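You operate a simulated robot arm through the tools that you are given. There is no shell and no other tool.

You run a simulated robot arm. Do the job below in one go: nothing can be reset, and whatever is moved stays where it is left.

Task
Sponge up the spill, then soak the tall pads printed with most and fewest grams in the rack caddy.
Fine: sponge back; most grams in the middle seat, fewest in the outer one.

It is judged by the outcome, as a careful person would: the job done as asked, and still so three seconds after it is handed in. It fails if anything else is knocked over, pushed out of place, dropped, spilled or broken.

Robot
A 7-joint arm with a two-finger parallel gripper, fixed in place. Base frame: the origin is at the foot of the arm, x ahead of it, y to its left, z up; the work surface is at about z = 860. Units: mm, degrees, N and s.
With the tool pointing down near the work surface it reaches from about 400 to 900 mm from the base axis. Its first joint turns from -143.0 to 143.0 degrees. Payload 3 kg.
Tool frame: the origin (TCP) lies between the finger pads and is the grasp point; the fingertips stand 30 mm ahead of it; z points along the fingers, y is the line along which they close. Largest opening 94 mm; finger width 28, thickness 10; the body of the gripper, 50 by 96 mm, starts 55 mm behind the TCP.
Orientation is told as [roll, pitch, yaw] about the base's x, y, z axes, in that order, counted from this pose: with the fingers straight down and closing along the base's y, the tool's x points along the base's -x, its y along +y and its z along -z.

Tools
- The arm moves only by the tool play_rows. Its argument "moves" is a list that holds one entry, the list of rows, each a list of 7 numbers: the shift along the tool's x, y, z in mm, then the turn, a rotation vector about the tool's x, y, z in degrees, then the finger opening in mm, from 0 to 94. In form: [[[x, y, z, ax, ay, az, fingers], ...]]. A call has 1 to 20 rows; each row is the pose to reach, as a shift and turn from the pose commanded when the call began, along the tool's axes at that moment. Each row takes 0.2 s and may step no farther than 50 mm and 8.6 degrees from the row before; otherwise, or with a gripper value out of range, the whole call is refused. Where a pose cannot be reached the arm comes as near as it can. A force on the tool above 40 N (or 10 N above the force at the start of the call, whichever is more), or a blocked arm, ends the call early, and 0.2 s more pass. The fingers move at their own pace (about 72 mm/s each) and stop on an object; they squeeze with about 31 N. The grip force told is the motor's: it shows also when the fingers shut on nothing. Time passes only in rows, and 0.2 s behind the last, so rows that repeat a pose let the fingers close. The reply holds the time, the measured pose of the TCP, the force on the tool along the base axes, the opening and the grip force, in the units named above and with some noise, with the torque about the TCP (base axes, N m) and any sound that the robot's microphone picked up.
- Cameras (640 x 400 px; columns grow to the right, rows downward): "scene" is fixed at [220.4, 499.8, 1446.2]; the picture's right is [-0.58, -0.82, 0.00], its down [-0.55, 0.39, -0.74] and it looks along [0.61, -0.43, -0.67] (base axes); focal length 360 px, centre (320, 200). "wrist" rides on the gripper at [76, 14, -102] in the tool frame; the picture's right is [-0.18, 0.98, 0.00], its down [-0.75, -0.14, -0.64] and it looks along [-0.63, -0.12, 0.77] (tool axes); focal length 243 px, centre (320, 200). There is no depth. A picture from a camera that has moved, and an enlarged one, comes with that camera's place and axes in the base frame and with its lens.
- get_image(camera): a new picture of that camera. No time passes.
- zoom(camera, box): a new picture of the part [left, top, right, bottom] of that camera's present view, enlarged. No time passes.
- close_job(): hands the job in; it is judged then, once.

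Places have to be worked out from the pictures, the camera data and where the tool is seen. Open the gripper and draw the arm clear of the work before you hand the job in, unless the task says otherwise.

The tools are called after "Request:" as name(argument=value, ...) on one line, values as JSON. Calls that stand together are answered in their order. play_rows: Moves the arm, as the interface text tells. Its arguments: {"type":"object","properties":{"moves":{"type":"array","items":{"type":"array","items":{"type":"array","items":{"type":"number"}}}}},"required":["moves"]} The other tools are called the same way: get_image (camera) takes a picture; zoom (camera, box) takes an enlarged picture of a part of a camera's view; close_job () hands the job in.

At the start:

```text
time: 0.0
ee_pos: [541.3, 363.5, 1199.7]
tool_rot: [0.1, 0.0, 0.1]
ft_force: [0.0, 0.4, 0.6]
moment: [0.01, 0.02, 0.02]
finger_gap: 93.8
finger_force: 0.0
```

scene: 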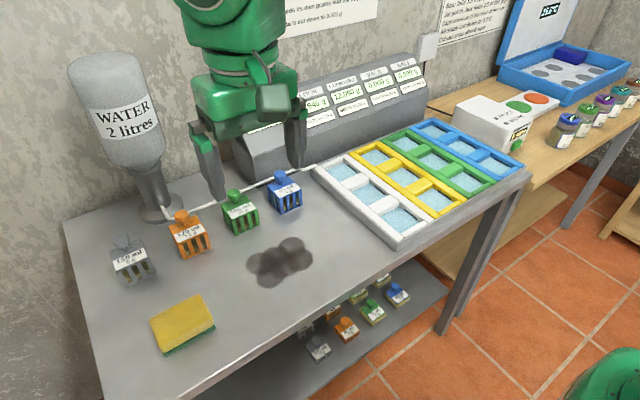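
wrist: 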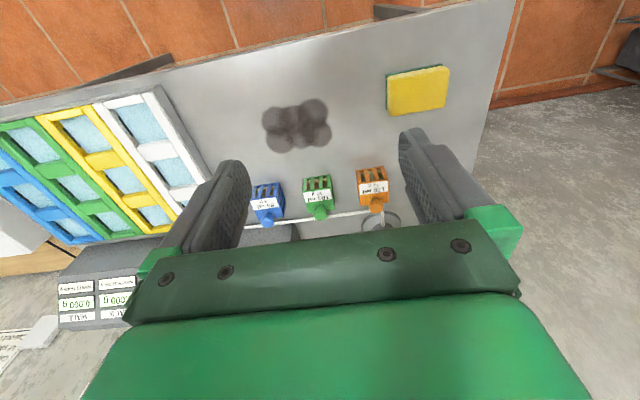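

I'll start by looking closely at the printed pads, the notices on the wall and the trays before moving anything.

Request:
zoom(camera="scene", box=[100, 160, 320, 297])

Request:
zoom(camera="scene", box=[260, 0, 540, 175])

Request:
zoom(camera="scene", box=[300, 100, 540, 250])

Request:
zoom(camera="scene", box=[280, 260, 440, 360])

Request:
zoom(camera="wrist", box=[230, 60, 470, 240])

```text
2.91 times, centred on (210, 228) of scene
camera zoom: at [220.4, 499.8, 1446.2], right [-0.58, -0.82, 0.0], down [-0.55, 0.39, -0.74], along [0.61, -0.43, -0.67], focal length 1046 px, centre (640, 117)
```

zoom: 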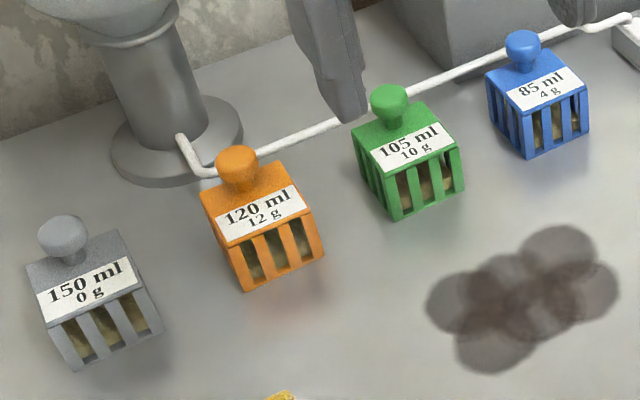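

```text
2.29 times, centred on (400, 88) of scene
camera zoom: at [220.4, 499.8, 1446.2], right [-0.58, -0.82, 0.0], down [-0.55, 0.39, -0.74], along [0.61, -0.43, -0.67], focal length 822 px, centre (137, 457)
```

zoom: 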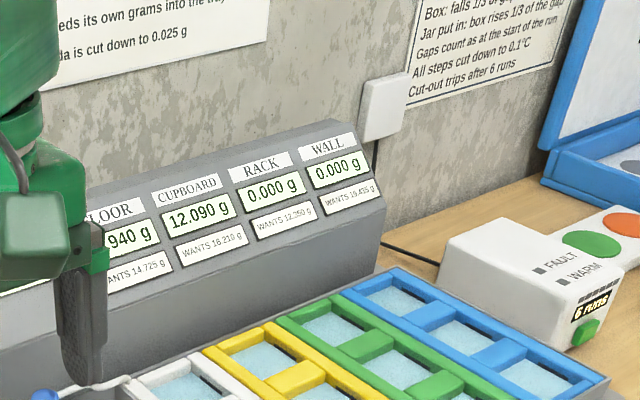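

```text
2.67 times, centred on (420, 175) of scene
camera zoom: at [220.4, 499.8, 1446.2], right [-0.58, -0.82, 0.0], down [-0.55, 0.39, -0.74], along [0.61, -0.43, -0.67], focal length 959 px, centre (53, 267)
```

zoom: 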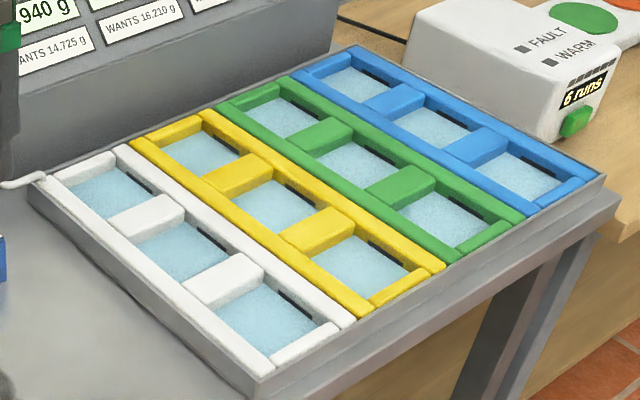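

```text
4.00 times, centred on (360, 310) of scene
camera zoom: at [220.4, 499.8, 1446.2], right [-0.58, -0.82, 0.0], down [-0.55, 0.39, -0.74], along [0.61, -0.43, -0.67], focal length 1438 px, centre (160, -240)
```

zoom: 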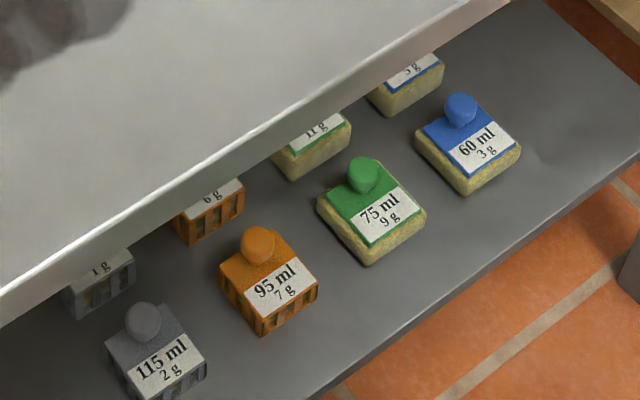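

```text
2.22 times, centred on (350, 150) of wrist
camera zoom: at [464.3, 376.4, 1302.6], right [0.18, 0.98, 0.0], down [0.75, -0.14, 0.64], along [0.63, -0.12, -0.77], focal length 539 px, centre (253, 311)
```

zoom: 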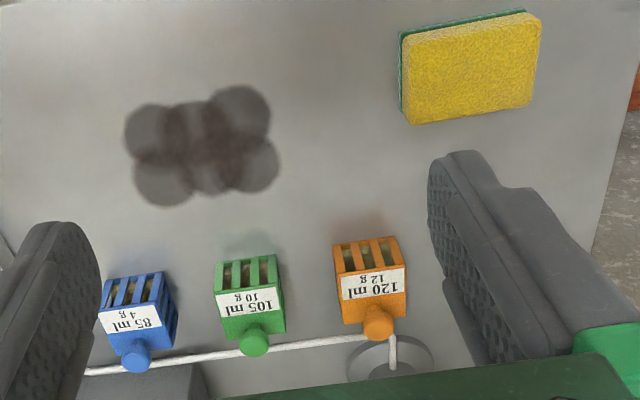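

The notices are partly out of frame. I'm turning the wrist camera up toward the back wall (about x = 1030) to read them, in free air well above the table.

Request:
play_rows(moves=[[[10, -40, -10, 0, -8, 0, 93], [20, -80, -20, 0, -16, 0, 93], [30, -120, -30, 0, -24, 0, 93], [40, -160, -40, 0, -32, 0, 93], [50, -200, -50, 0, -40, 0, 93], [60, -240, -60, 0, -48, 0, 93], [60, -240, -60, 0, -48, 0, 93]]])

Request:
get_image(camera="wrist")

Request:
get_image(camera="scene")

```text
time: 1.8
ee_pos: [501.2, 138.8, 1178.0]
tool_rot: [-0.7, -38.0, 1.0]
ft_force: [-0.1, 0.5, 0.6]
moment: [0.0, -0.01, -0.01]
finger_gap: 92.8
finger_force: 0.0
stopped in row 7: the arm was blocked; the commanded pose is now the measured one
```

```text
taken
camera wrist: at [377.9, 150.8, 1212.1], right [0.14, 0.99, 0.1], down [0.2, -0.13, 0.97], along [0.97, -0.11, -0.22], focal length 243 px, centre (320, 200)
```

wrist: 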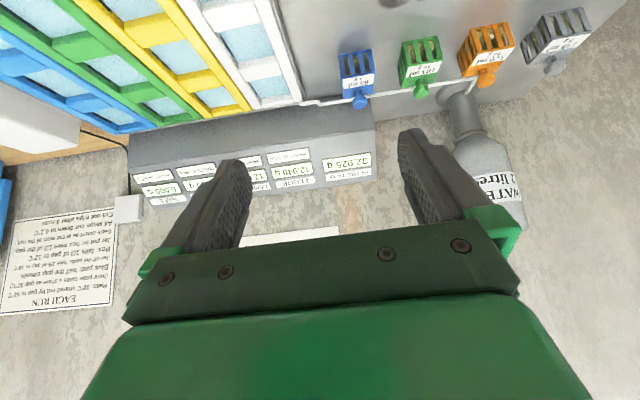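

```text
taken
```

scene: 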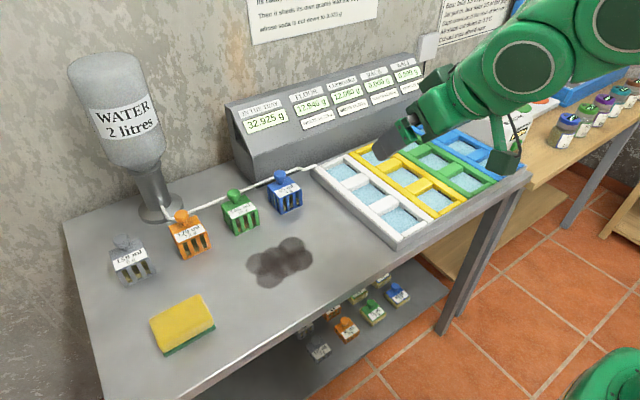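

The arm was limited in tilt, but the console and notices are visible. I'm zooming in on them.

Request:
zoom(camera="scene", box=[220, 0, 440, 137])

Request:
zoom(camera="wrist", box=[0, 130, 400, 330])

Request:
zoom(camera="wrist", box=[120, 120, 380, 250])

Request:
zoom(camera="wrist", box=[0, 0, 320, 160])

```text
2.91 times, centred on (330, 68) of scene
camera zoom: at [220.4, 499.8, 1446.2], right [-0.58, -0.82, 0.0], down [-0.55, 0.39, -0.74], along [0.61, -0.43, -0.67], focal length 1046 px, centre (291, 582)
```

zoom: 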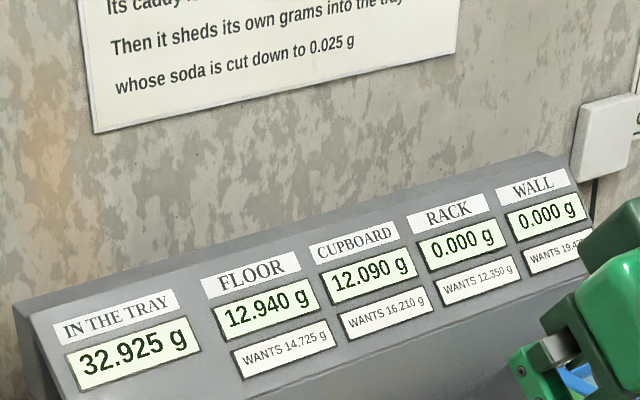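

```text
1.60 times, centred on (200, 230) of wrist
camera zoom: at [377.9, 150.8, 1212.1], right [0.14, 0.99, 0.1], down [0.2, -0.13, 0.97], along [0.97, -0.11, -0.22], focal length 388 px, centre (512, 152)
```

zoom: 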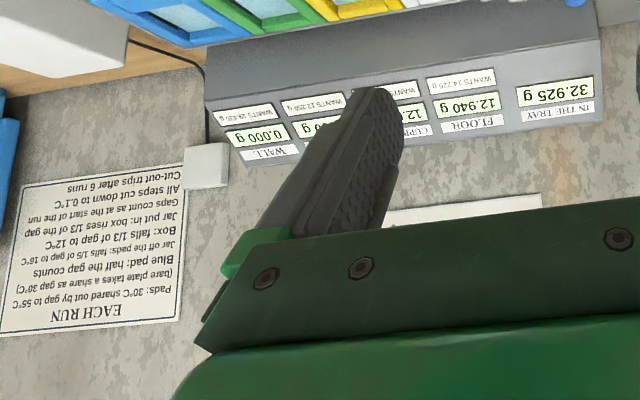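

```text
2.46 times, centred on (250, 185) of wrist
camera zoom: at [377.9, 150.8, 1212.1], right [0.14, 0.99, 0.1], down [0.2, -0.13, 0.97], along [0.97, -0.11, -0.22], focal length 597 px, centre (492, 237)
```

zoom: 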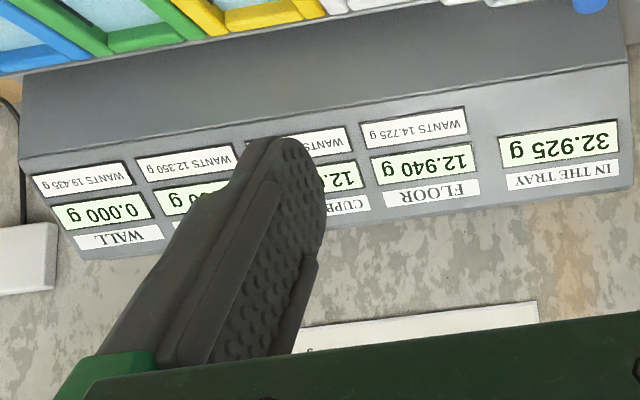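

```text
2.00 times, centred on (160, 80) of wrist
camera zoom: at [377.9, 150.8, 1212.1], right [0.14, 0.99, 0.1], down [0.2, -0.13, 0.97], along [0.97, -0.11, -0.22], focal length 485 px, centre (640, 440)
```

zoom: 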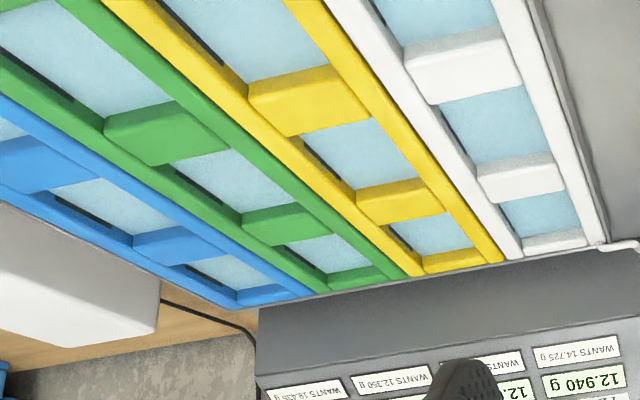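

The notice on the left is partly hidden behind the gripper. I'll shift left and up and yaw a bit, so that it comes into view beside the gripper.

Request:
play_rows(moves=[[[-15, 40, -10, -1.75, 0, -2.25, 93], [-30, 80, -20, -3.5, 0, -4.5, 93], [-45, 120, -30, -5.25, 0, -6.75, 93], [-60, 160, -40, -7, 0, -9, 93], [-75, 200, -50, -8.8, 0, -11.3, 93], [-90, 240, -60, -10.5, 0, -13.5, 93], [-105, 280, -70, -12.3, 0, -15.8, 93]]])

Request:
get_image(camera="wrist")

```text
time: 3.4
ee_pos: [531.8, 420.2, 1306.1]
tool_rot: [-0.8, -38.8, 21.4]
ft_force: [-0.1, -0.7, -0.8]
moment: [-0.03, -0.02, 0.0]
finger_gap: 93.0
finger_force: 0.0
```

```text
taken
camera wrist: at [411.2, 387.8, 1337.9], right [-0.22, 0.97, 0.1], down [0.22, -0.06, 0.97], along [0.95, 0.23, -0.2], focal length 243 px, centre (320, 200)
```

wrist: 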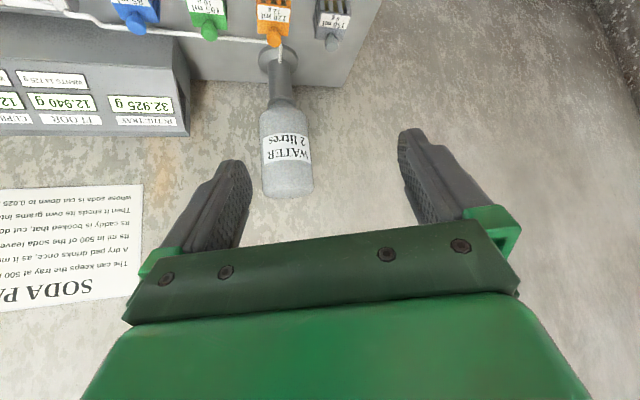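

I'm reading the visible part of the notice first.

Request:
zoom(camera="wrist", box=[0, 170, 180, 320])

Request:
zoom(camera="wrist", box=[90, 0, 370, 80])

Request:
play_rows(moves=[[[0, 0, 0, 2.5, 0, 3.2, 93], [0, 0, 0, 5, 0, 6.4, 93], [0, 0, 0, 8.6, 0, 11, 93]]])

Request:
get_image(camera="wrist")

Request:
zoom(camera="wrist", box=[0, 140, 240, 320])

```text
2.67 times, centred on (90, 245) of wrist
camera zoom: at [411.2, 387.8, 1337.9], right [-0.22, 0.97, 0.1], down [0.22, -0.06, 0.97], along [0.95, 0.23, -0.2], focal length 647 px, centre (933, 80)
```

zoom: 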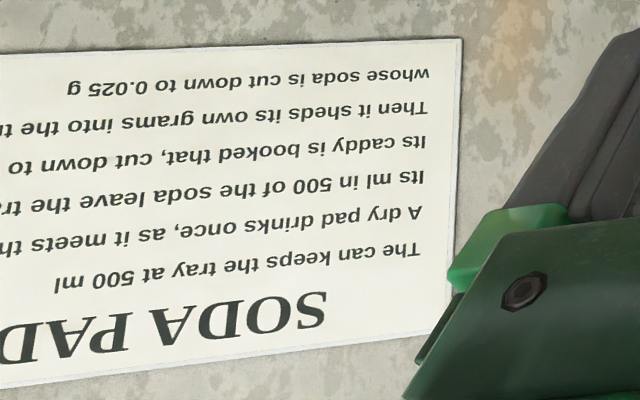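

```text
2.29 times, centred on (230, 40) of wrist
camera zoom: at [411.2, 387.8, 1337.9], right [-0.22, 0.97, 0.1], down [0.22, -0.06, 0.97], along [0.95, 0.23, -0.2], focal length 555 px, centre (526, 566)
```

zoom: 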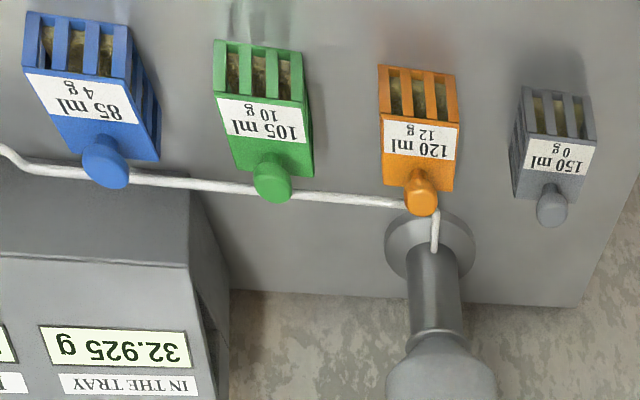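

```text
time: 4.2
ee_pos: [534.7, 419.5, 1305.9]
tool_rot: [-0.6, -38.8, 7.2]
ft_force: [0.8, 0.5, -0.2]
moment: [0.04, 0.02, 0.03]
finger_gap: 93.0
finger_force: 0.0
```

```text
taken
camera wrist: at [409.2, 418.7, 1337.5], right [0.03, 0.99, 0.11], down [0.2, -0.11, 0.97], along [0.98, 0.0, -0.2], focal length 243 px, centre (320, 200)
```

wrist: 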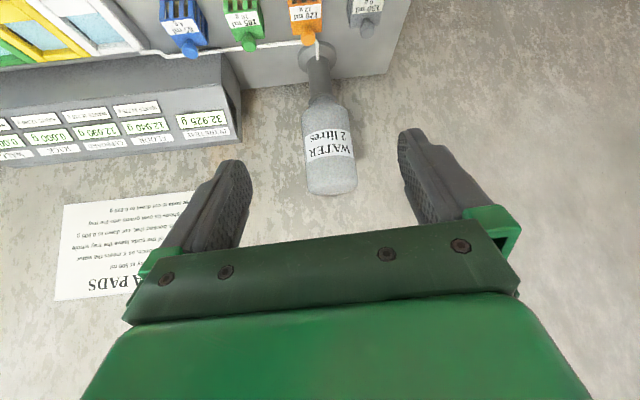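

```text
2.22 times, centred on (120, 230) of wrist
camera zoom: at [409.2, 418.7, 1337.5], right [0.03, 0.99, 0.11], down [0.2, -0.11, 0.97], along [0.98, 0.0, -0.2], focal length 539 px, centre (764, 133)
```

zoom: 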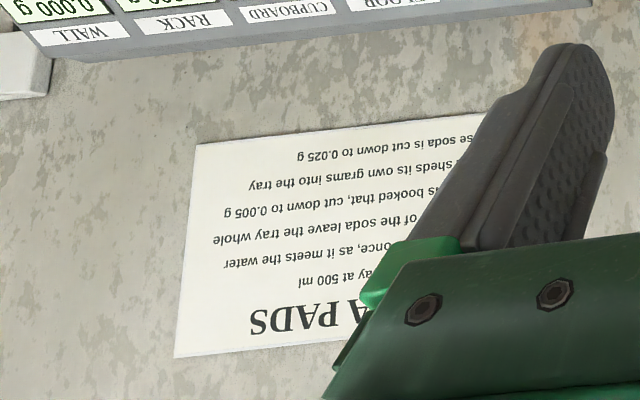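

The notice now reads: a dry pad drinks once, its ml/500 of the tray's soda is booked to its caddy, then it sheds its grams into the tray. It doesn't say which caddy is which colour, so I'm moving to the front of the table to look for labels on the caddies and at the shelf pads.

Request:
play_rows(moves=[[[17.7, -42.2, 2.3, 0.2, 3.23, 0.56, 93], [35.3, -84.3, 4.7, 0.4, 6.47, 1.12, 93], [53, -126.5, 7, 0.6, 9.7, 1.68, 93], [70.7, -168.7, 9.3, 0.8, 12.9, 2.23, 93], [88.3, -210.8, 11.7, 1.0, 16.2, 2.79, 93], [106, -253, 14, 1.2, 19.4, 3.35, 93], [123.7, -295.2, 16.3, 1.4, 22.6, 3.9, 93], [141.3, -337.3, 18.7, 1.6, 25.9, 4.47, 93], [159, -379.5, 21, 1.8, 29.1, 5.0, 93], [176.7, -421.7, 23.3, 2.0, 32.3, 5.6, 93], [194.3, -463.8, 25.7, 2.2, 35.6, 6.1, 93], [212, -506, 28, 2.4, 38.8, 6.7, 93]]])

Request:
get_image(camera="wrist")

Request:
get_image(camera="scene")

```text
time: 6.8
ee_pos: [447.1, -95.8, 1153.2]
tool_rot: [-0.5, 0.0, -0.3]
ft_force: [-0.2, -0.5, 0.0]
moment: [0.01, 0.03, 0.0]
finger_gap: 92.9
finger_force: 0.1
```

```text
taken
camera wrist: at [370.1, -81.5, 1255.5], right [0.19, 0.98, -0.01], down [0.75, -0.14, 0.64], along [0.63, -0.13, -0.77], focal length 243 px, centre (320, 200)
```

wrist: 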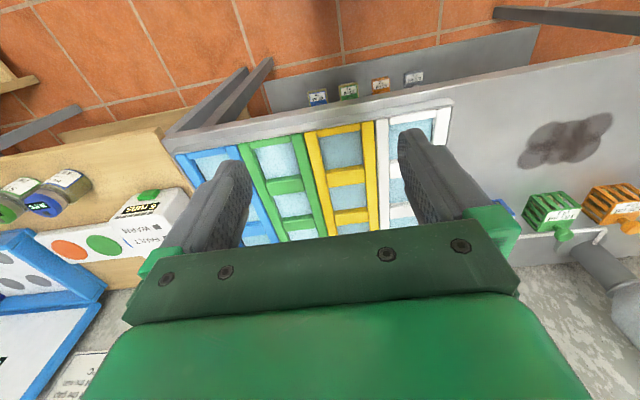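

```text
taken
```

scene: 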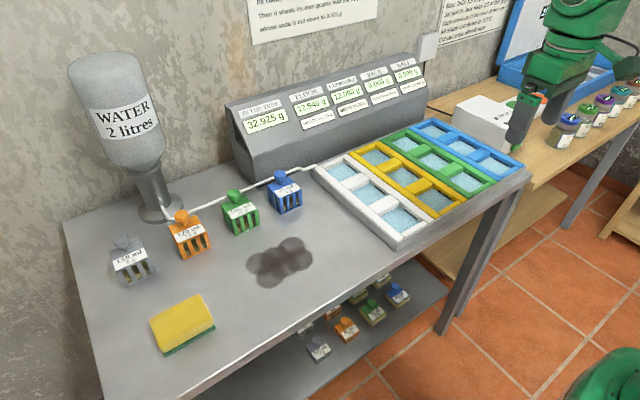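

Request:
zoom(camera="wrist", box=[150, 60, 470, 240])

Request:
zoom(camera="scene", box=[370, 100, 540, 206])

Request:
zoom(camera="scene", box=[300, 140, 460, 250])

Request:
zoom(camera="wrist", box=[260, 40, 460, 130])

Request:
zoom(camera="scene", box=[225, 50, 435, 160])

```text
2.00 times, centred on (310, 150) of wrist
camera zoom: at [370.1, -81.5, 1255.5], right [0.19, 0.98, -0.01], down [0.75, -0.14, 0.64], along [0.63, -0.13, -0.77], focal length 485 px, centre (340, 300)
```

zoom: 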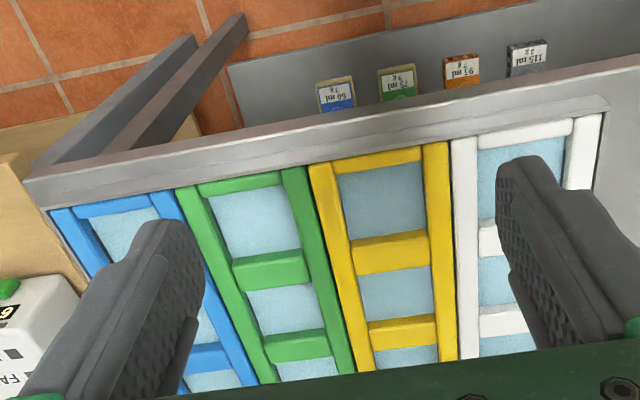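

```text
3.76 times, centred on (455, 153) of scene
camera zoom: at [220.4, 499.8, 1446.2], right [-0.58, -0.82, 0.0], down [-0.55, 0.39, -0.74], along [0.61, -0.43, -0.67], focal length 1354 px, centre (-188, 377)
```

zoom: 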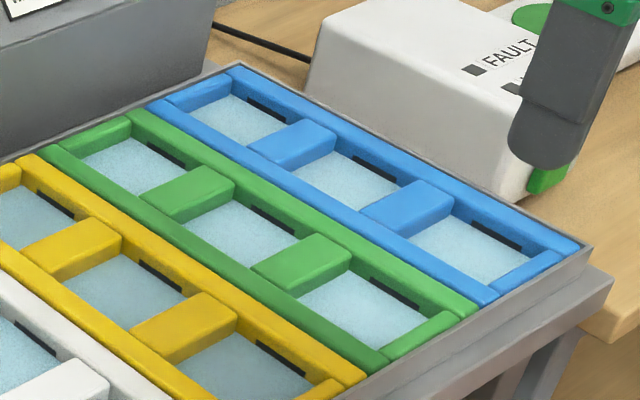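

```text
3.64 times, centred on (380, 195) of scene
camera zoom: at [220.4, 499.8, 1446.2], right [-0.58, -0.82, 0.0], down [-0.55, 0.39, -0.74], along [0.61, -0.43, -0.67], focal length 1308 px, centre (102, 218)
```

zoom: 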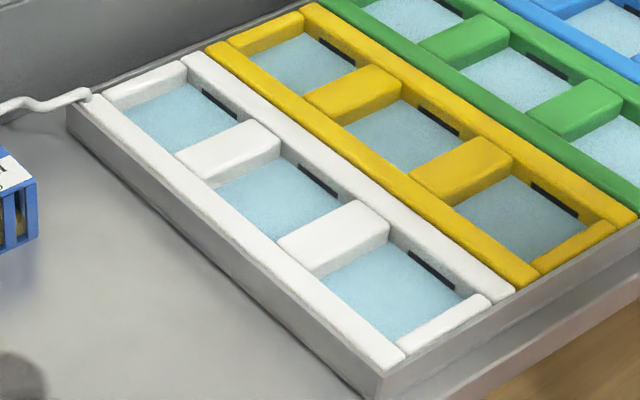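

```text
3.20 times, centred on (360, 85) of wrist
camera zoom: at [370.1, -81.5, 1255.5], right [0.19, 0.98, -0.01], down [0.75, -0.14, 0.64], along [0.63, -0.13, -0.77], focal length 776 px, centre (192, 568)
```

zoom: 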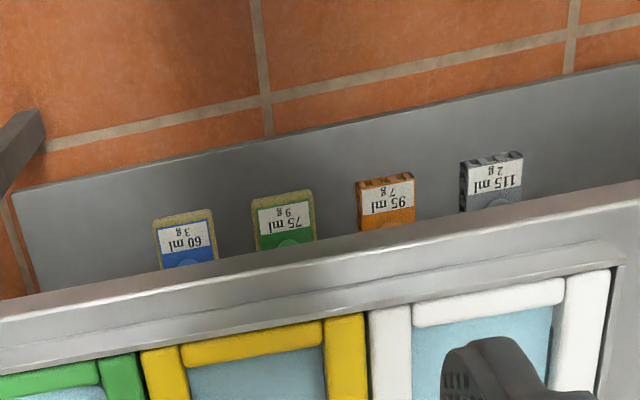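

```text
3.05 times, centred on (330, 105) of scene
camera zoom: at [220.4, 499.8, 1446.2], right [-0.58, -0.82, 0.0], down [-0.55, 0.39, -0.74], along [0.61, -0.43, -0.67], focal length 1096 px, centre (290, 490)
```

zoom: 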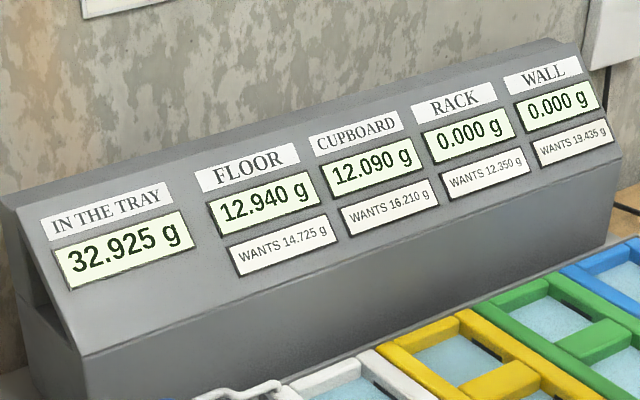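

No labels show on the caddies themselves. The console lists FLOOR, CUPBOARD, RACK, WALL in the same left-to-right order as white, yellow, green, blue, so rack should be green. The tall cages stand on the table (12 g is orange, 0 g is grey). I'm moving above the sponge to measure it.

Request:
play_rows(moves=[[[-11.8, 44.3, 4, 0, 0, 0, 93], [-23.5, 88.6, 8, 0, 0, 0, 93], [-35.3, 133, 12, 0, 0, 0, 93], [-47, 177, 16, 0, 0, 0, 93], [-58.8, 221.5, 20, 0, 0, 0, 93], [-70.6, 265.8, 24, 0, 0, 0, 93], [-82.4, 310, 28, 0, 0, 0, 93], [-94, 354.5, 32, 0, 0, 0, 93], [-106, 398.8, 36, 0, 0, 0, 93], [-117.7, 443, 40, 0, 0, 0, 93], [-129.5, 487.4, 44, 0, 0, 0, 93], [-141, 531.7, 48, 0, 0, 0, 93], [-153, 576, 53, 0.5, 0, 0, 93], [-153, 576, 53, 0.5, 0, 0, 93]]])

Request:
get_image(camera="wrist")

Request:
zoom(camera="scene", box=[130, 270, 250, 370])

```text
time: 9.8
ee_pos: [602.1, 476.2, 1097.8]
tool_rot: [-1.1, -0.2, -0.2]
ft_force: [-0.3, 0.0, 0.7]
moment: [0.03, -0.02, 0.01]
finger_gap: 93.1
finger_force: 0.0
```

```text
taken
camera wrist: at [525.8, 490.8, 1201.0], right [0.19, 0.98, -0.02], down [0.75, -0.13, 0.65], along [0.63, -0.13, -0.76], focal length 243 px, centre (320, 200)
```

wrist: 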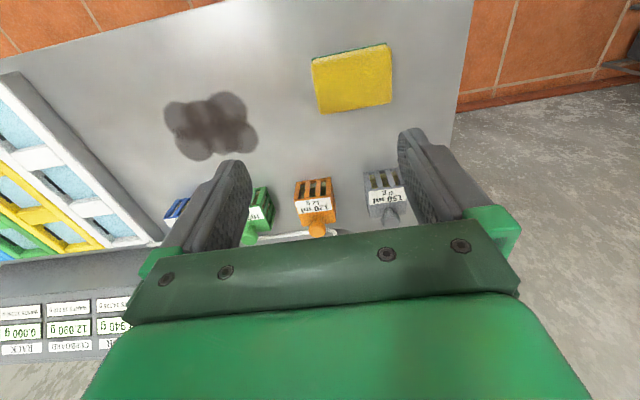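

```text
4.00 times, centred on (190, 320) of scene
camera zoom: at [220.4, 499.8, 1446.2], right [-0.58, -0.82, 0.0], down [-0.55, 0.39, -0.74], along [0.61, -0.43, -0.67], focal length 1438 px, centre (840, -280)
```

zoom: 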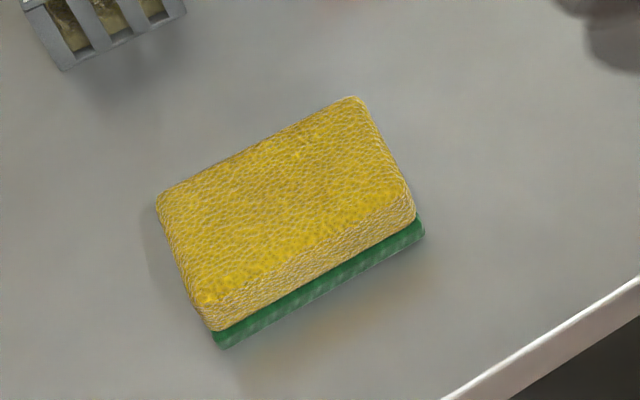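

The sponge measures about x 583–649, y 466–552 with its top at z ≈ 885, square to the base axes. The spill covers about x 600–690, y 238–360. I'll level the roll, then turn the gripper 90° so that it grips the sponge's 65 mm side.

Request:
play_rows(moves=[[[-5, 10, 20, -1.0, 0, 0, 93], [-14, 33, 50, -1.0, 0, 0, 93]]])

Request:
play_rows(moves=[[[0, 0, 0, 0, 0, -8.2, 93], [0, 0, 0, 0, 0, -16.4, 93], [0, 0, 0, 0, 0, -24.6, 93], [0, 0, 0, 0, 0, -32.7, 93], [0, 0, 0, 0, 0, -40.9, 93], [0, 0, 0, 0, 0, -49.1, 93], [0, 0, 0, 0, 0, -57.3, 93], [0, 0, 0, 0, 0, -65.5, 93], [0, 0, 0, 0, 0, -73.6, 93], [0, 0, 0, 0, 0, -81.8, 93], [0, 0, 0, 0, 0, -90, 93], [0, 0, 0, 0, 0, -90, 93]]])

Request:
get_image(camera="wrist")

```text
time: 10.4
ee_pos: [618.2, 506.4, 1046.2]
tool_rot: [0.0, 0.0, -0.1]
ft_force: [0.0, 0.0, 0.1]
moment: [0.04, 0.0, 0.0]
finger_gap: 93.2
finger_force: 0.1
```

```text
time: 13.0
ee_pos: [618.2, 507.5, 1045.8]
tool_rot: [0.0, 0.0, 90.0]
ft_force: [-0.2, 0.8, 0.3]
moment: [0.0, 0.01, 0.02]
finger_gap: 92.9
finger_force: 0.1
```

```text
taken
camera wrist: at [602.1, 430.5, 1149.2], right [-0.98, 0.18, 0.0], down [0.14, 0.75, 0.64], along [0.12, 0.63, -0.77], focal length 243 px, centre (320, 200)
```

wrist: 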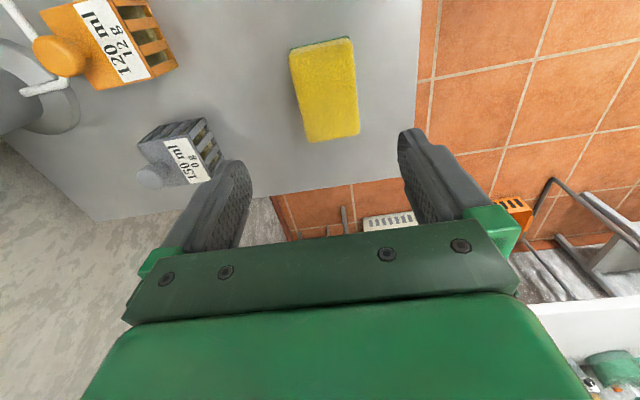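

The wrist view confirms the sponge centre near (615, 509). I'm lowering over it with the fingers open, to about z = 896 first.

Request:
play_rows(moves=[[[0, 3, 40, 0, 0, 0, 94], [0, 3, 80, 0, 0, 0, 94], [0, 3, 115, 0, 0, 0, 94], [0, 3, 135, 0, 0, 0, 94], [0, 3, 150, 0, 0, 0, 94], [0, 3, 150, 0, 0, 0, 94]]])

Request:
get_image(camera="scene")

Request:
zoom(camera="wrist", box=[200, 0, 480, 175])

```text
time: 14.4
ee_pos: [614.3, 507.7, 898.0]
tool_rot: [0.1, 0.0, 89.9]
ft_force: [0.1, -0.3, -0.3]
moment: [0.05, -0.03, -0.02]
finger_gap: 94.2
finger_force: 0.0
```

```text
taken
```

scene: 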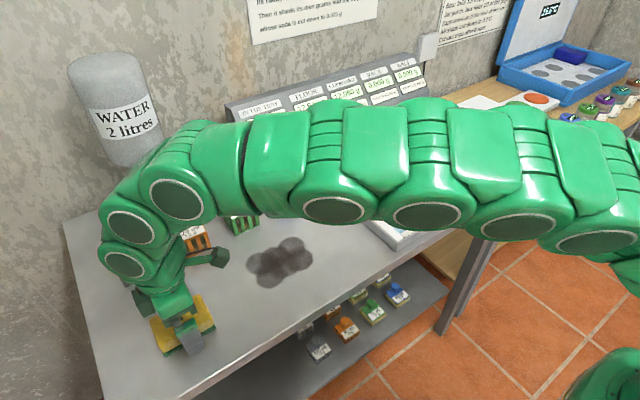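

```text
2.29 times, centred on (340, 88) of wrist
camera zoom: at [598.6, 429.7, 999.9], right [-0.98, 0.19, 0.0], down [0.14, 0.75, 0.64], along [0.12, 0.63, -0.77], focal length 555 px, centre (274, 457)
```

zoom: 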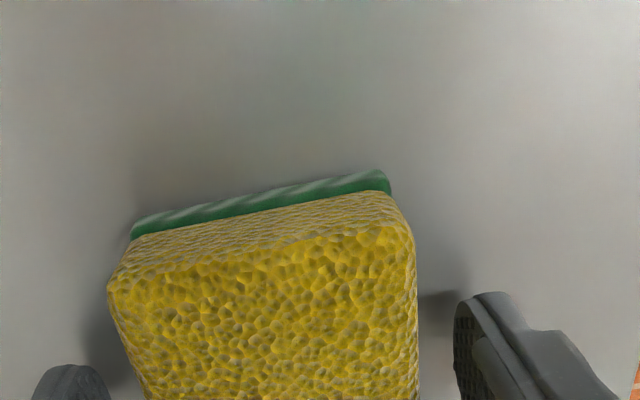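

Both fingers straddle the sponge cleanly. I'm lowering 3 mm more and closing.

Request:
play_rows(moves=[[[0, 0, 3, 0, 0, 0, 94], [0, 0, 3, 0, 0, 0, 70], [0, 0, 3, 0, 0, 0, 50], [0, 0, 3, 0, 0, 0, 40], [0, 0, 3, 0, 0, 0, 40], [0, 0, 3, 0, 0, 0, 40]]])

```text
time: 15.8
ee_pos: [613.7, 507.4, 893.3]
tool_rot: [0.0, 0.1, 90.0]
ft_force: [0.0, -1.1, 0.0]
moment: [0.0, 0.0, 0.01]
finger_gap: 63.2
finger_force: 30.9
```

The sponge is held (63 mm gap). I'm lifting it slightly, carrying it to the left edge of the spill, and setting it down there.

Request:
play_rows(moves=[[[0, 0, -25, 0, 0, 0, 40], [40, 0, -25, 0, 0, 0, 40], [80, 0, -25, 0, 0, 0, 40], [115, 0, -25, 0, 0, 0, 40], [115, 0, -10, 0, 0, 0, 40], [115, 0, -2, 0, 0, 0, 40], [115, 0, 1, 0, 0, 0, 40], [115, 0, 1, 0, 0, 0, 40]]])

Request:
get_image(camera="wrist")

```text
time: 17.6
ee_pos: [613.9, 392.9, 892.4]
tool_rot: [-0.2, -0.1, 89.8]
ft_force: [0.7, 2.1, 31.1]
moment: [-0.12, 0.19, 0.0]
finger_gap: 63.5
finger_force: 31.0
```

```text
taken
camera wrist: at [599.0, 315.8, 995.9], right [-0.98, 0.19, 0.0], down [0.14, 0.75, 0.64], along [0.12, 0.63, -0.77], focal length 243 px, centre (320, 200)
```

wrist: 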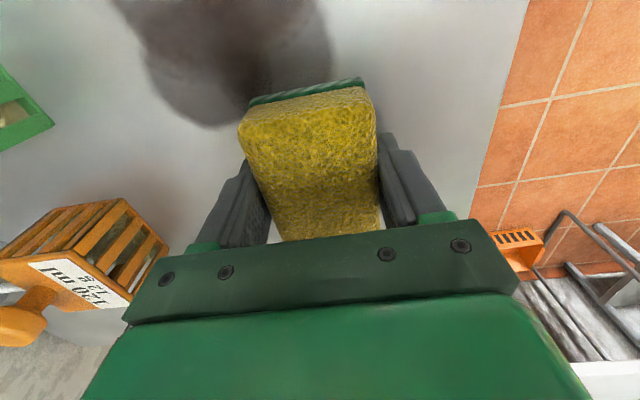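

Contact is firm (31 N). I'll ease up about 1.3 mm and wipe in overlapping lanes along y, at x ≈ 614, 645 and 677.

Request:
play_rows(moves=[[[0, 0, -1.3, 0, 0, 0, 40], [20, 0, -1.3, 0, 0, 0, 40], [50, 0, -1.3, 0, 0, 0, 40], [80, 0, -1.3, 0, 0, 0, 40], [110, 0, -1.3, 0, 0, 0, 40], [140, 0, -1.3, 0, 0, 0, 40], [165, 0, -1.3, 0, 0, 0, 40], [165, -16, -1.3, 0, 0, 0, 40], [165, -31, -1.3, 0, 0, 0, 40], [140, -31, -1.3, 0, 0, 0, 40], [110, -31, -1.3, 0, 0, 0, 40], [80, -31, -1.3, 0, 0, 0, 40], [50, -31, -1.3, 0, 0, 0, 40], [20, -31, -1.3, 0, 0, 0, 40], [0, -31, -1.3, 0, 0, 0, 40]]])

Request:
get_image(camera="wrist")

Request:
get_image(camera="scene")

```text
time: 20.8
ee_pos: [646.9, 393.3, 893.3]
tool_rot: [-0.2, -0.2, 89.8]
ft_force: [1.7, -3.5, 9.1]
moment: [-0.23, -0.01, 0.08]
finger_gap: 63.3
finger_force: 30.8
```

```text
taken
camera wrist: at [631.9, 314.5, 995.9], right [-0.98, 0.19, 0.0], down [0.14, 0.75, 0.64], along [0.12, 0.63, -0.77], focal length 243 px, centre (320, 200)
```

wrist: 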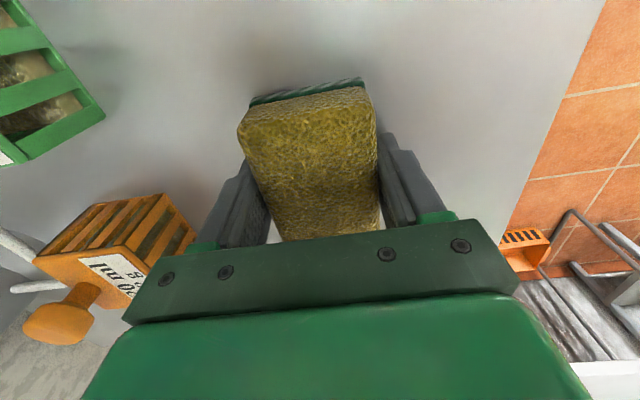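

```text
taken
```

scene: 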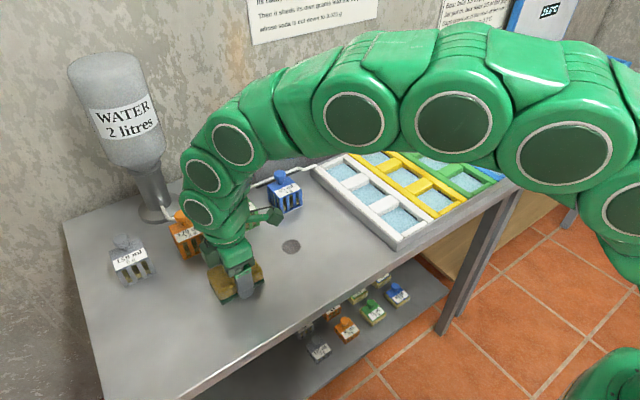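

One spot is left near (668, 259). I'm wiping the third lane at x ≈ 677 and back.

Request:
play_rows(moves=[[[0, -15, 0, 0, 0, 0, 40], [0, -30, 0, 0, 0, 0, 40], [30, -30, 0, 0, 0, 0, 40], [60, -30, 0, 0, 0, 0, 40], [90, -30, 0, 0, 0, 0, 40], [120, -30, 0, 0, 0, 0, 40], [150, -30, 0, 0, 0, 0, 40], [168, -30, 0, 0, 0, 0, 40], [150, -22, 0, 0, 0, 0, 40], [120, -22, 0, 0, 0, 0, 40], [90, -22, 0, 0, 0, 0, 40], [60, -22, 0, 0, 0, 0, 40], [30, -22, 0, 0, 0, 0, 40], [0, -10, 0, 0, 0, 0, 40]]])

Request:
get_image(camera="wrist")

Request:
get_image(camera="scene")

```text
time: 23.8
ee_pos: [655.8, 392.4, 893.4]
tool_rot: [-0.1, -0.2, 89.7]
ft_force: [3.4, -7.1, 20.3]
moment: [-0.31, 0.22, 0.21]
finger_gap: 63.5
finger_force: 31.2
```

```text
taken
camera wrist: at [640.5, 314.2, 995.6], right [-0.98, 0.19, 0.0], down [0.14, 0.75, 0.64], along [0.12, 0.63, -0.77], focal length 243 px, centre (320, 200)
```

wrist: 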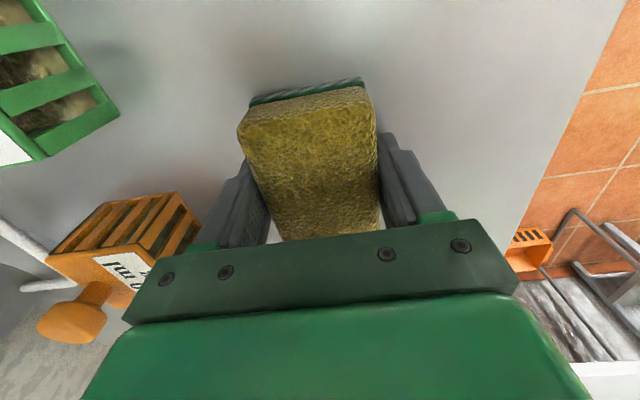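

```text
taken
```

scene: 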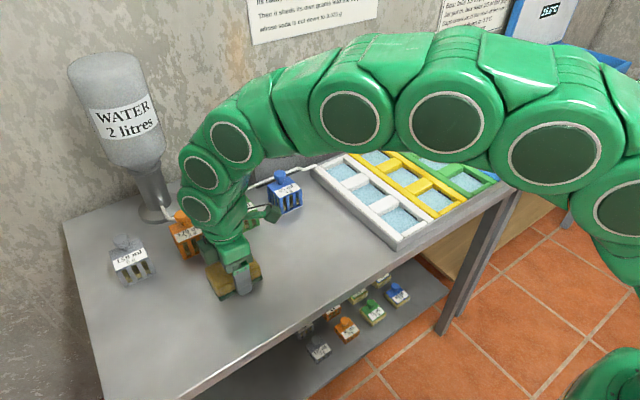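

The spill looks gone. I'm carrying the sponge back to its original spot (614, 507.5) and setting it down without letting go yet.

Request:
play_rows(moves=[[[0, 0, -25, 0, 0, 0, 40], [-30, 11, -25, 0, 0, 0, 40], [-60, 22, -25, 0, 0, 0, 40], [-90, 33, -25, 0, 0, 0, 40], [-115, 42, -25, 0, 0, 0, 40], [-115, 42, -12, 0, 0, 0, 40], [-115, 42, -4, 0, 0, 0, 40], [-115, 42, -0.7, 0, 0, 0, 40], [-115, 42, -0.7, 0, 0, 0, 40]]])

Request:
get_image(camera="scene")

```text
time: 25.8
ee_pos: [612.9, 509.1, 893.0]
tool_rot: [-0.1, 0.0, 89.9]
ft_force: [0.7, 0.0, 0.0]
moment: [-0.01, -0.01, 0.0]
finger_gap: 63.5
finger_force: 31.1
```

```text
taken
```

scene: 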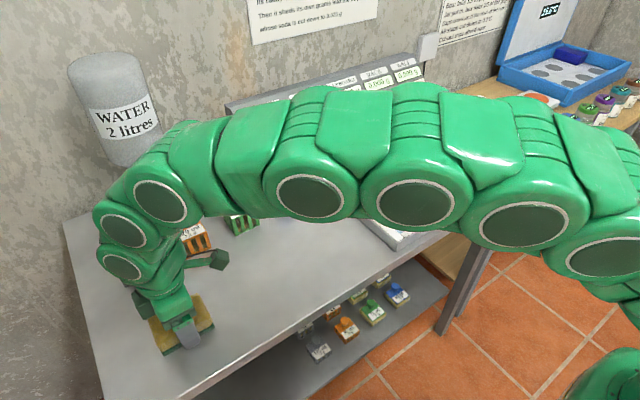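

The table is clean where the spill was, and the sponge is at its original place. I'm opening, then rising straight up.

Request:
play_rows(moves=[[[0, 0, 0.4, 0, 0, 0, 45], [0, 0, 0.4, 0, 0, 0, 75], [0, 0, 0.4, 0, 0, 0, 94], [0, 0, 0.4, 0, 0, 0, 94], [0, 0, -10, 0, 0, 0, 94], [0, 0, -40, 0, 0, 0, 94], [0, 0, -85, 0, 0, 0, 94], [0, 0, -130, 0, 0, 0, 94], [0, 0, -170, 0, 0, 0, 94], [0, 0, -210, 0, 0, 0, 94]]])

Request:
get_image(camera="wrist")

Request:
get_image(camera="scene")

```text
time: 28.0
ee_pos: [612.9, 509.7, 1107.1]
tool_rot: [0.0, 0.1, 89.9]
ft_force: [-0.4, -0.1, 0.0]
moment: [-0.01, 0.04, 0.02]
finger_gap: 94.1
finger_force: 0.1
```

```text
taken
camera wrist: at [597.1, 432.2, 1210.7], right [-0.98, 0.19, 0.0], down [0.14, 0.75, 0.64], along [0.12, 0.63, -0.77], focal length 243 px, centre (320, 200)
```

wrist: 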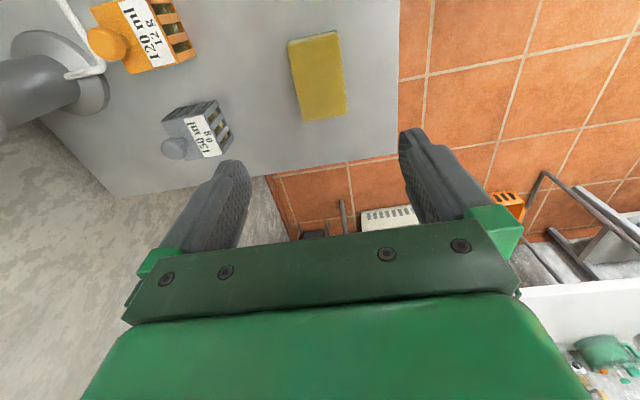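

```text
taken
```

scene: 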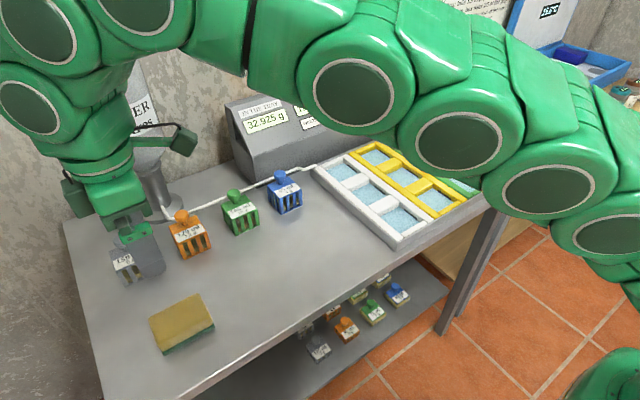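

The sponge is back in place and the spill is gone. Now I'm turning the gripper back to yaw 0 while still at this safe height.

Request:
play_rows(moves=[[[5, 0, 0, 0, 0, 8.2, 94], [10, 0, 0, 0, 0, 16.4, 94], [15, 0, 0, 0, 0, 24.6, 94], [20, 0, 0, 0, 0, 32.7, 90], [25, 0, 0, 0, 0, 40.9, 85], [30, 0, 0, 0, 0, 49.1, 80], [35, 0, 0, 0, 0, 57.3, 75], [45, 0, 0, 0, 0, 65.5, 70], [55, 0, 0, 0, 0, 73.6, 65], [65, 0, 0, 0, 0, 81.8, 62], [75, 0, 0, 0, 0, 90, 62], [75, 0, 0, 0, 0, 90, 62]]])

Request:
get_image(camera="wrist")

Request:
zoom(camera="wrist", box=[230, 60, 430, 240])

```text
time: 30.6
ee_pos: [612.5, 432.6, 1103.6]
tool_rot: [0.0, 0.1, -0.2]
ft_force: [-0.5, 0.0, -0.5]
moment: [0.0, -0.01, 0.02]
finger_gap: 62.0
finger_force: 0.0
```

```text
taken
camera wrist: at [536.5, 445.7, 1206.8], right [0.19, 0.98, 0.0], down [0.75, -0.14, 0.64], along [0.63, -0.12, -0.77], focal length 243 px, centre (320, 200)
```

wrist: 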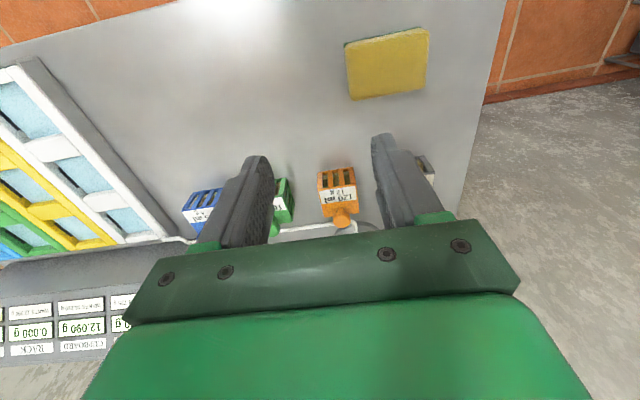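

```text
2.22 times, centred on (330, 150) of wrist
camera zoom: at [536.5, 445.7, 1206.8], right [0.19, 0.98, 0.0], down [0.75, -0.14, 0.64], along [0.63, -0.12, -0.77], focal length 539 px, centre (298, 311)
```

zoom: 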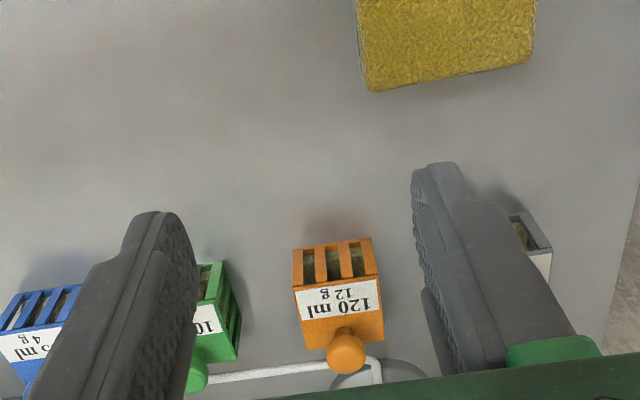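

The orange knob is near (799, 430, 938) by both cameras, and the water pipe is at about x = 862, z = 890, clear of the approach. I'm moving above the orange knob at TCP z ≈ 1010 to see whether the arm reaches with the tool straight down.

Request:
play_rows(moves=[[[-40, -0.5, 0, 0, 0, 0, 62], [-80, -1, 20, 0, 0, 0, 62], [-120, -1.5, 45, 0, 0, 0, 62], [-155, -2, 70, 0, 0, 0, 62], [-186, -2, 93, 0, 0, 0, 62], [-186, -2, 93, 0, 0, 0, 62]]])

Request:
get_image(camera="wrist")

Request:
get_image(camera="scene")

```text
time: 32.0
ee_pos: [769.3, 420.0, 1010.9]
tool_rot: [-0.1, 0.0, -0.2]
ft_force: [0.1, -0.8, -0.1]
moment: [0.02, -0.01, -0.01]
finger_gap: 62.0
finger_force: 0.1
out of reach, approached as far as the arm can: row 4, 5, 6
```

```text
taken
camera wrist: at [694.3, 433.1, 1113.5], right [0.19, 0.98, 0.0], down [0.75, -0.14, 0.64], along [0.63, -0.12, -0.77], focal length 243 px, centre (320, 200)
```

wrist: 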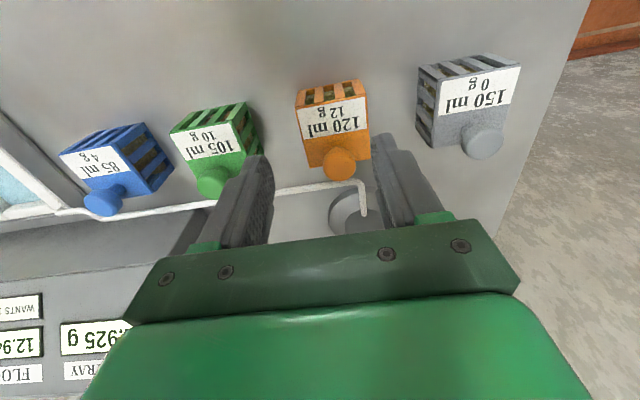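

```text
taken
```

scene: 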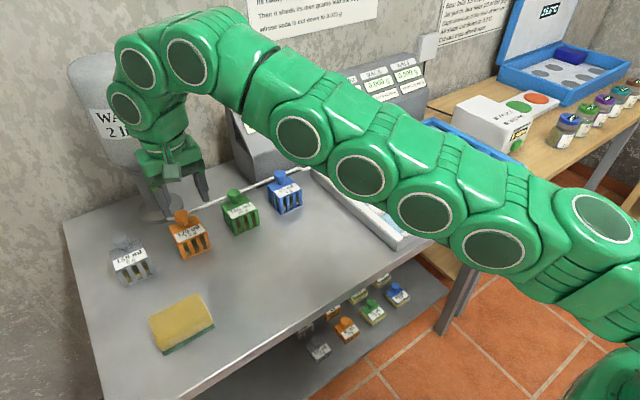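

Straight down stops at about 876 mm radius, short of the knob. Both cameras put the orange knob at about (804, 429.5, 933) and the grey one at (804, 543, 936). I'll tilt the tool outward about the closing axis to gain reach, staying above at z ≈ 1010.

Request:
play_rows(moves=[[[0, 2, 0, 0, -5, 0, 62], [0, 5, 0, 0, -10, 0, 62], [-5, 8, 0, 0, -15, 0, 62], [-12, 10, 0, 0, -20, 0, 62], [-20, 10, 0, 0, -25, 0, 62], [-20, 10, 0, 0, -25, 0, 62]]])

Request:
get_image(camera="wrist")

Request:
zoom(camera="wrist", box=[240, 20, 440, 145])

Request:
get_image(camera="scene")

```text
time: 33.4
ee_pos: [792.4, 433.1, 1011.4]
tool_rot: [-0.1, -25.1, -0.1]
ft_force: [0.3, 0.4, 0.6]
moment: [0.01, 0.01, 0.03]
finger_gap: 62.1
finger_force: 0.0
```

```text
taken
camera wrist: at [678.7, 445.5, 1072.6], right [0.17, 0.98, 0.08], down [0.41, -0.14, 0.9], along [0.9, -0.12, -0.43], focal length 243 px, centre (320, 200)
```

wrist: 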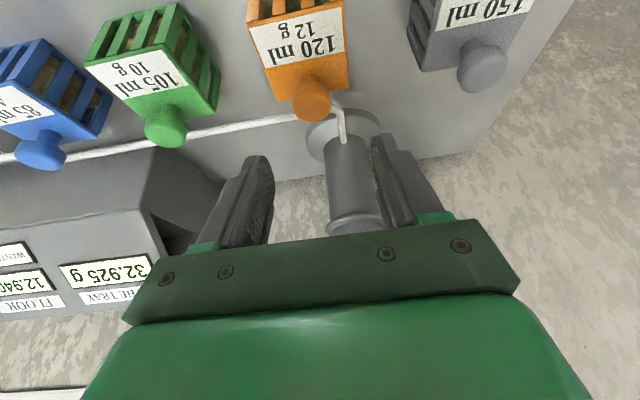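

```text
3.20 times, centred on (340, 82) of wrist
camera zoom: at [678.7, 445.5, 1072.6], right [0.17, 0.98, 0.08], down [0.41, -0.14, 0.9], along [0.9, -0.12, -0.43], focal length 776 px, centre (256, 576)
```

zoom: 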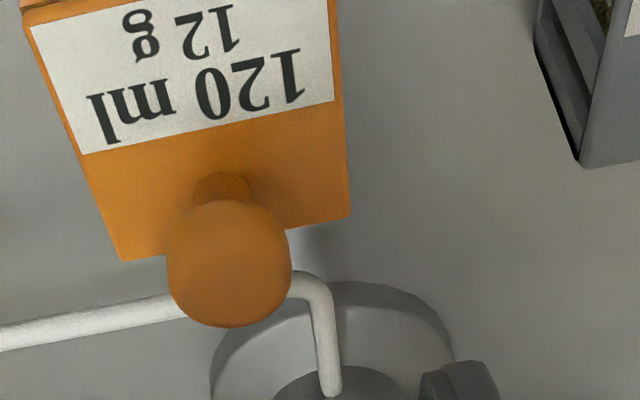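

```text
taken
```

scene: 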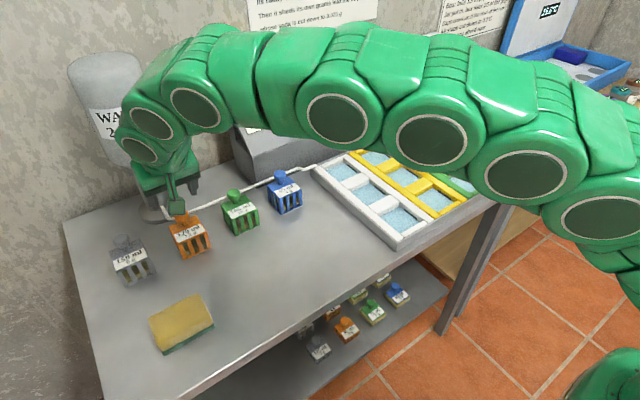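

The orange knob centre is about (803, 429, 935), about 28 mm across, with the cage top at z ≈ 913. With the 25° tilt I'll lower vertically, so the fingertips straddle the knob just above the cage.

Request:
play_rows(moves=[[[5, -4.1, 12, 0, 0, 0, 62], [11, -4.1, 27, 0, 0, 0, 62], [17, -4.1, 43, 0, 0, 0, 62], [20.7, -4.1, 54, 0, 0, 0, 62], [20.7, -4.1, 54, 0, 0, 0, 62]]])

Request:
get_image(camera="wrist")

Request:
zoom(camera="scene", box=[110, 150, 270, 270])

```text
time: 34.6
ee_pos: [794.8, 427.1, 954.8]
tool_rot: [0.1, -25.1, -0.1]
ft_force: [-0.1, 0.4, -0.1]
moment: [-0.02, 0.01, -0.03]
finger_gap: 62.0
finger_force: 0.0
```

```text
taken
camera wrist: at [682.1, 439.6, 1016.7], right [0.17, 0.98, 0.08], down [0.41, -0.14, 0.9], along [0.9, -0.12, -0.43], focal length 243 px, centre (320, 200)
```

wrist: 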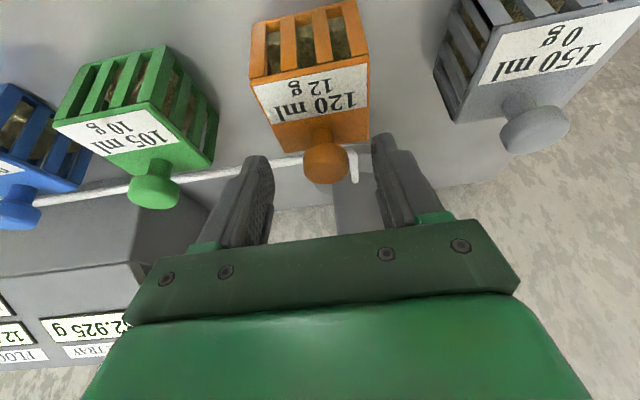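

```text
3.33 times, centred on (190, 210) of scene
camera zoom: at [220.4, 499.8, 1446.2], right [-0.58, -0.82, 0.0], down [-0.55, 0.39, -0.74], along [0.61, -0.43, -0.67], focal length 1199 px, centre (753, 167)
```

zoom: 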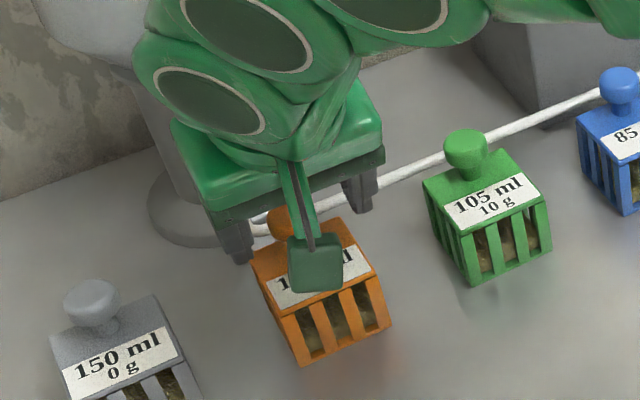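

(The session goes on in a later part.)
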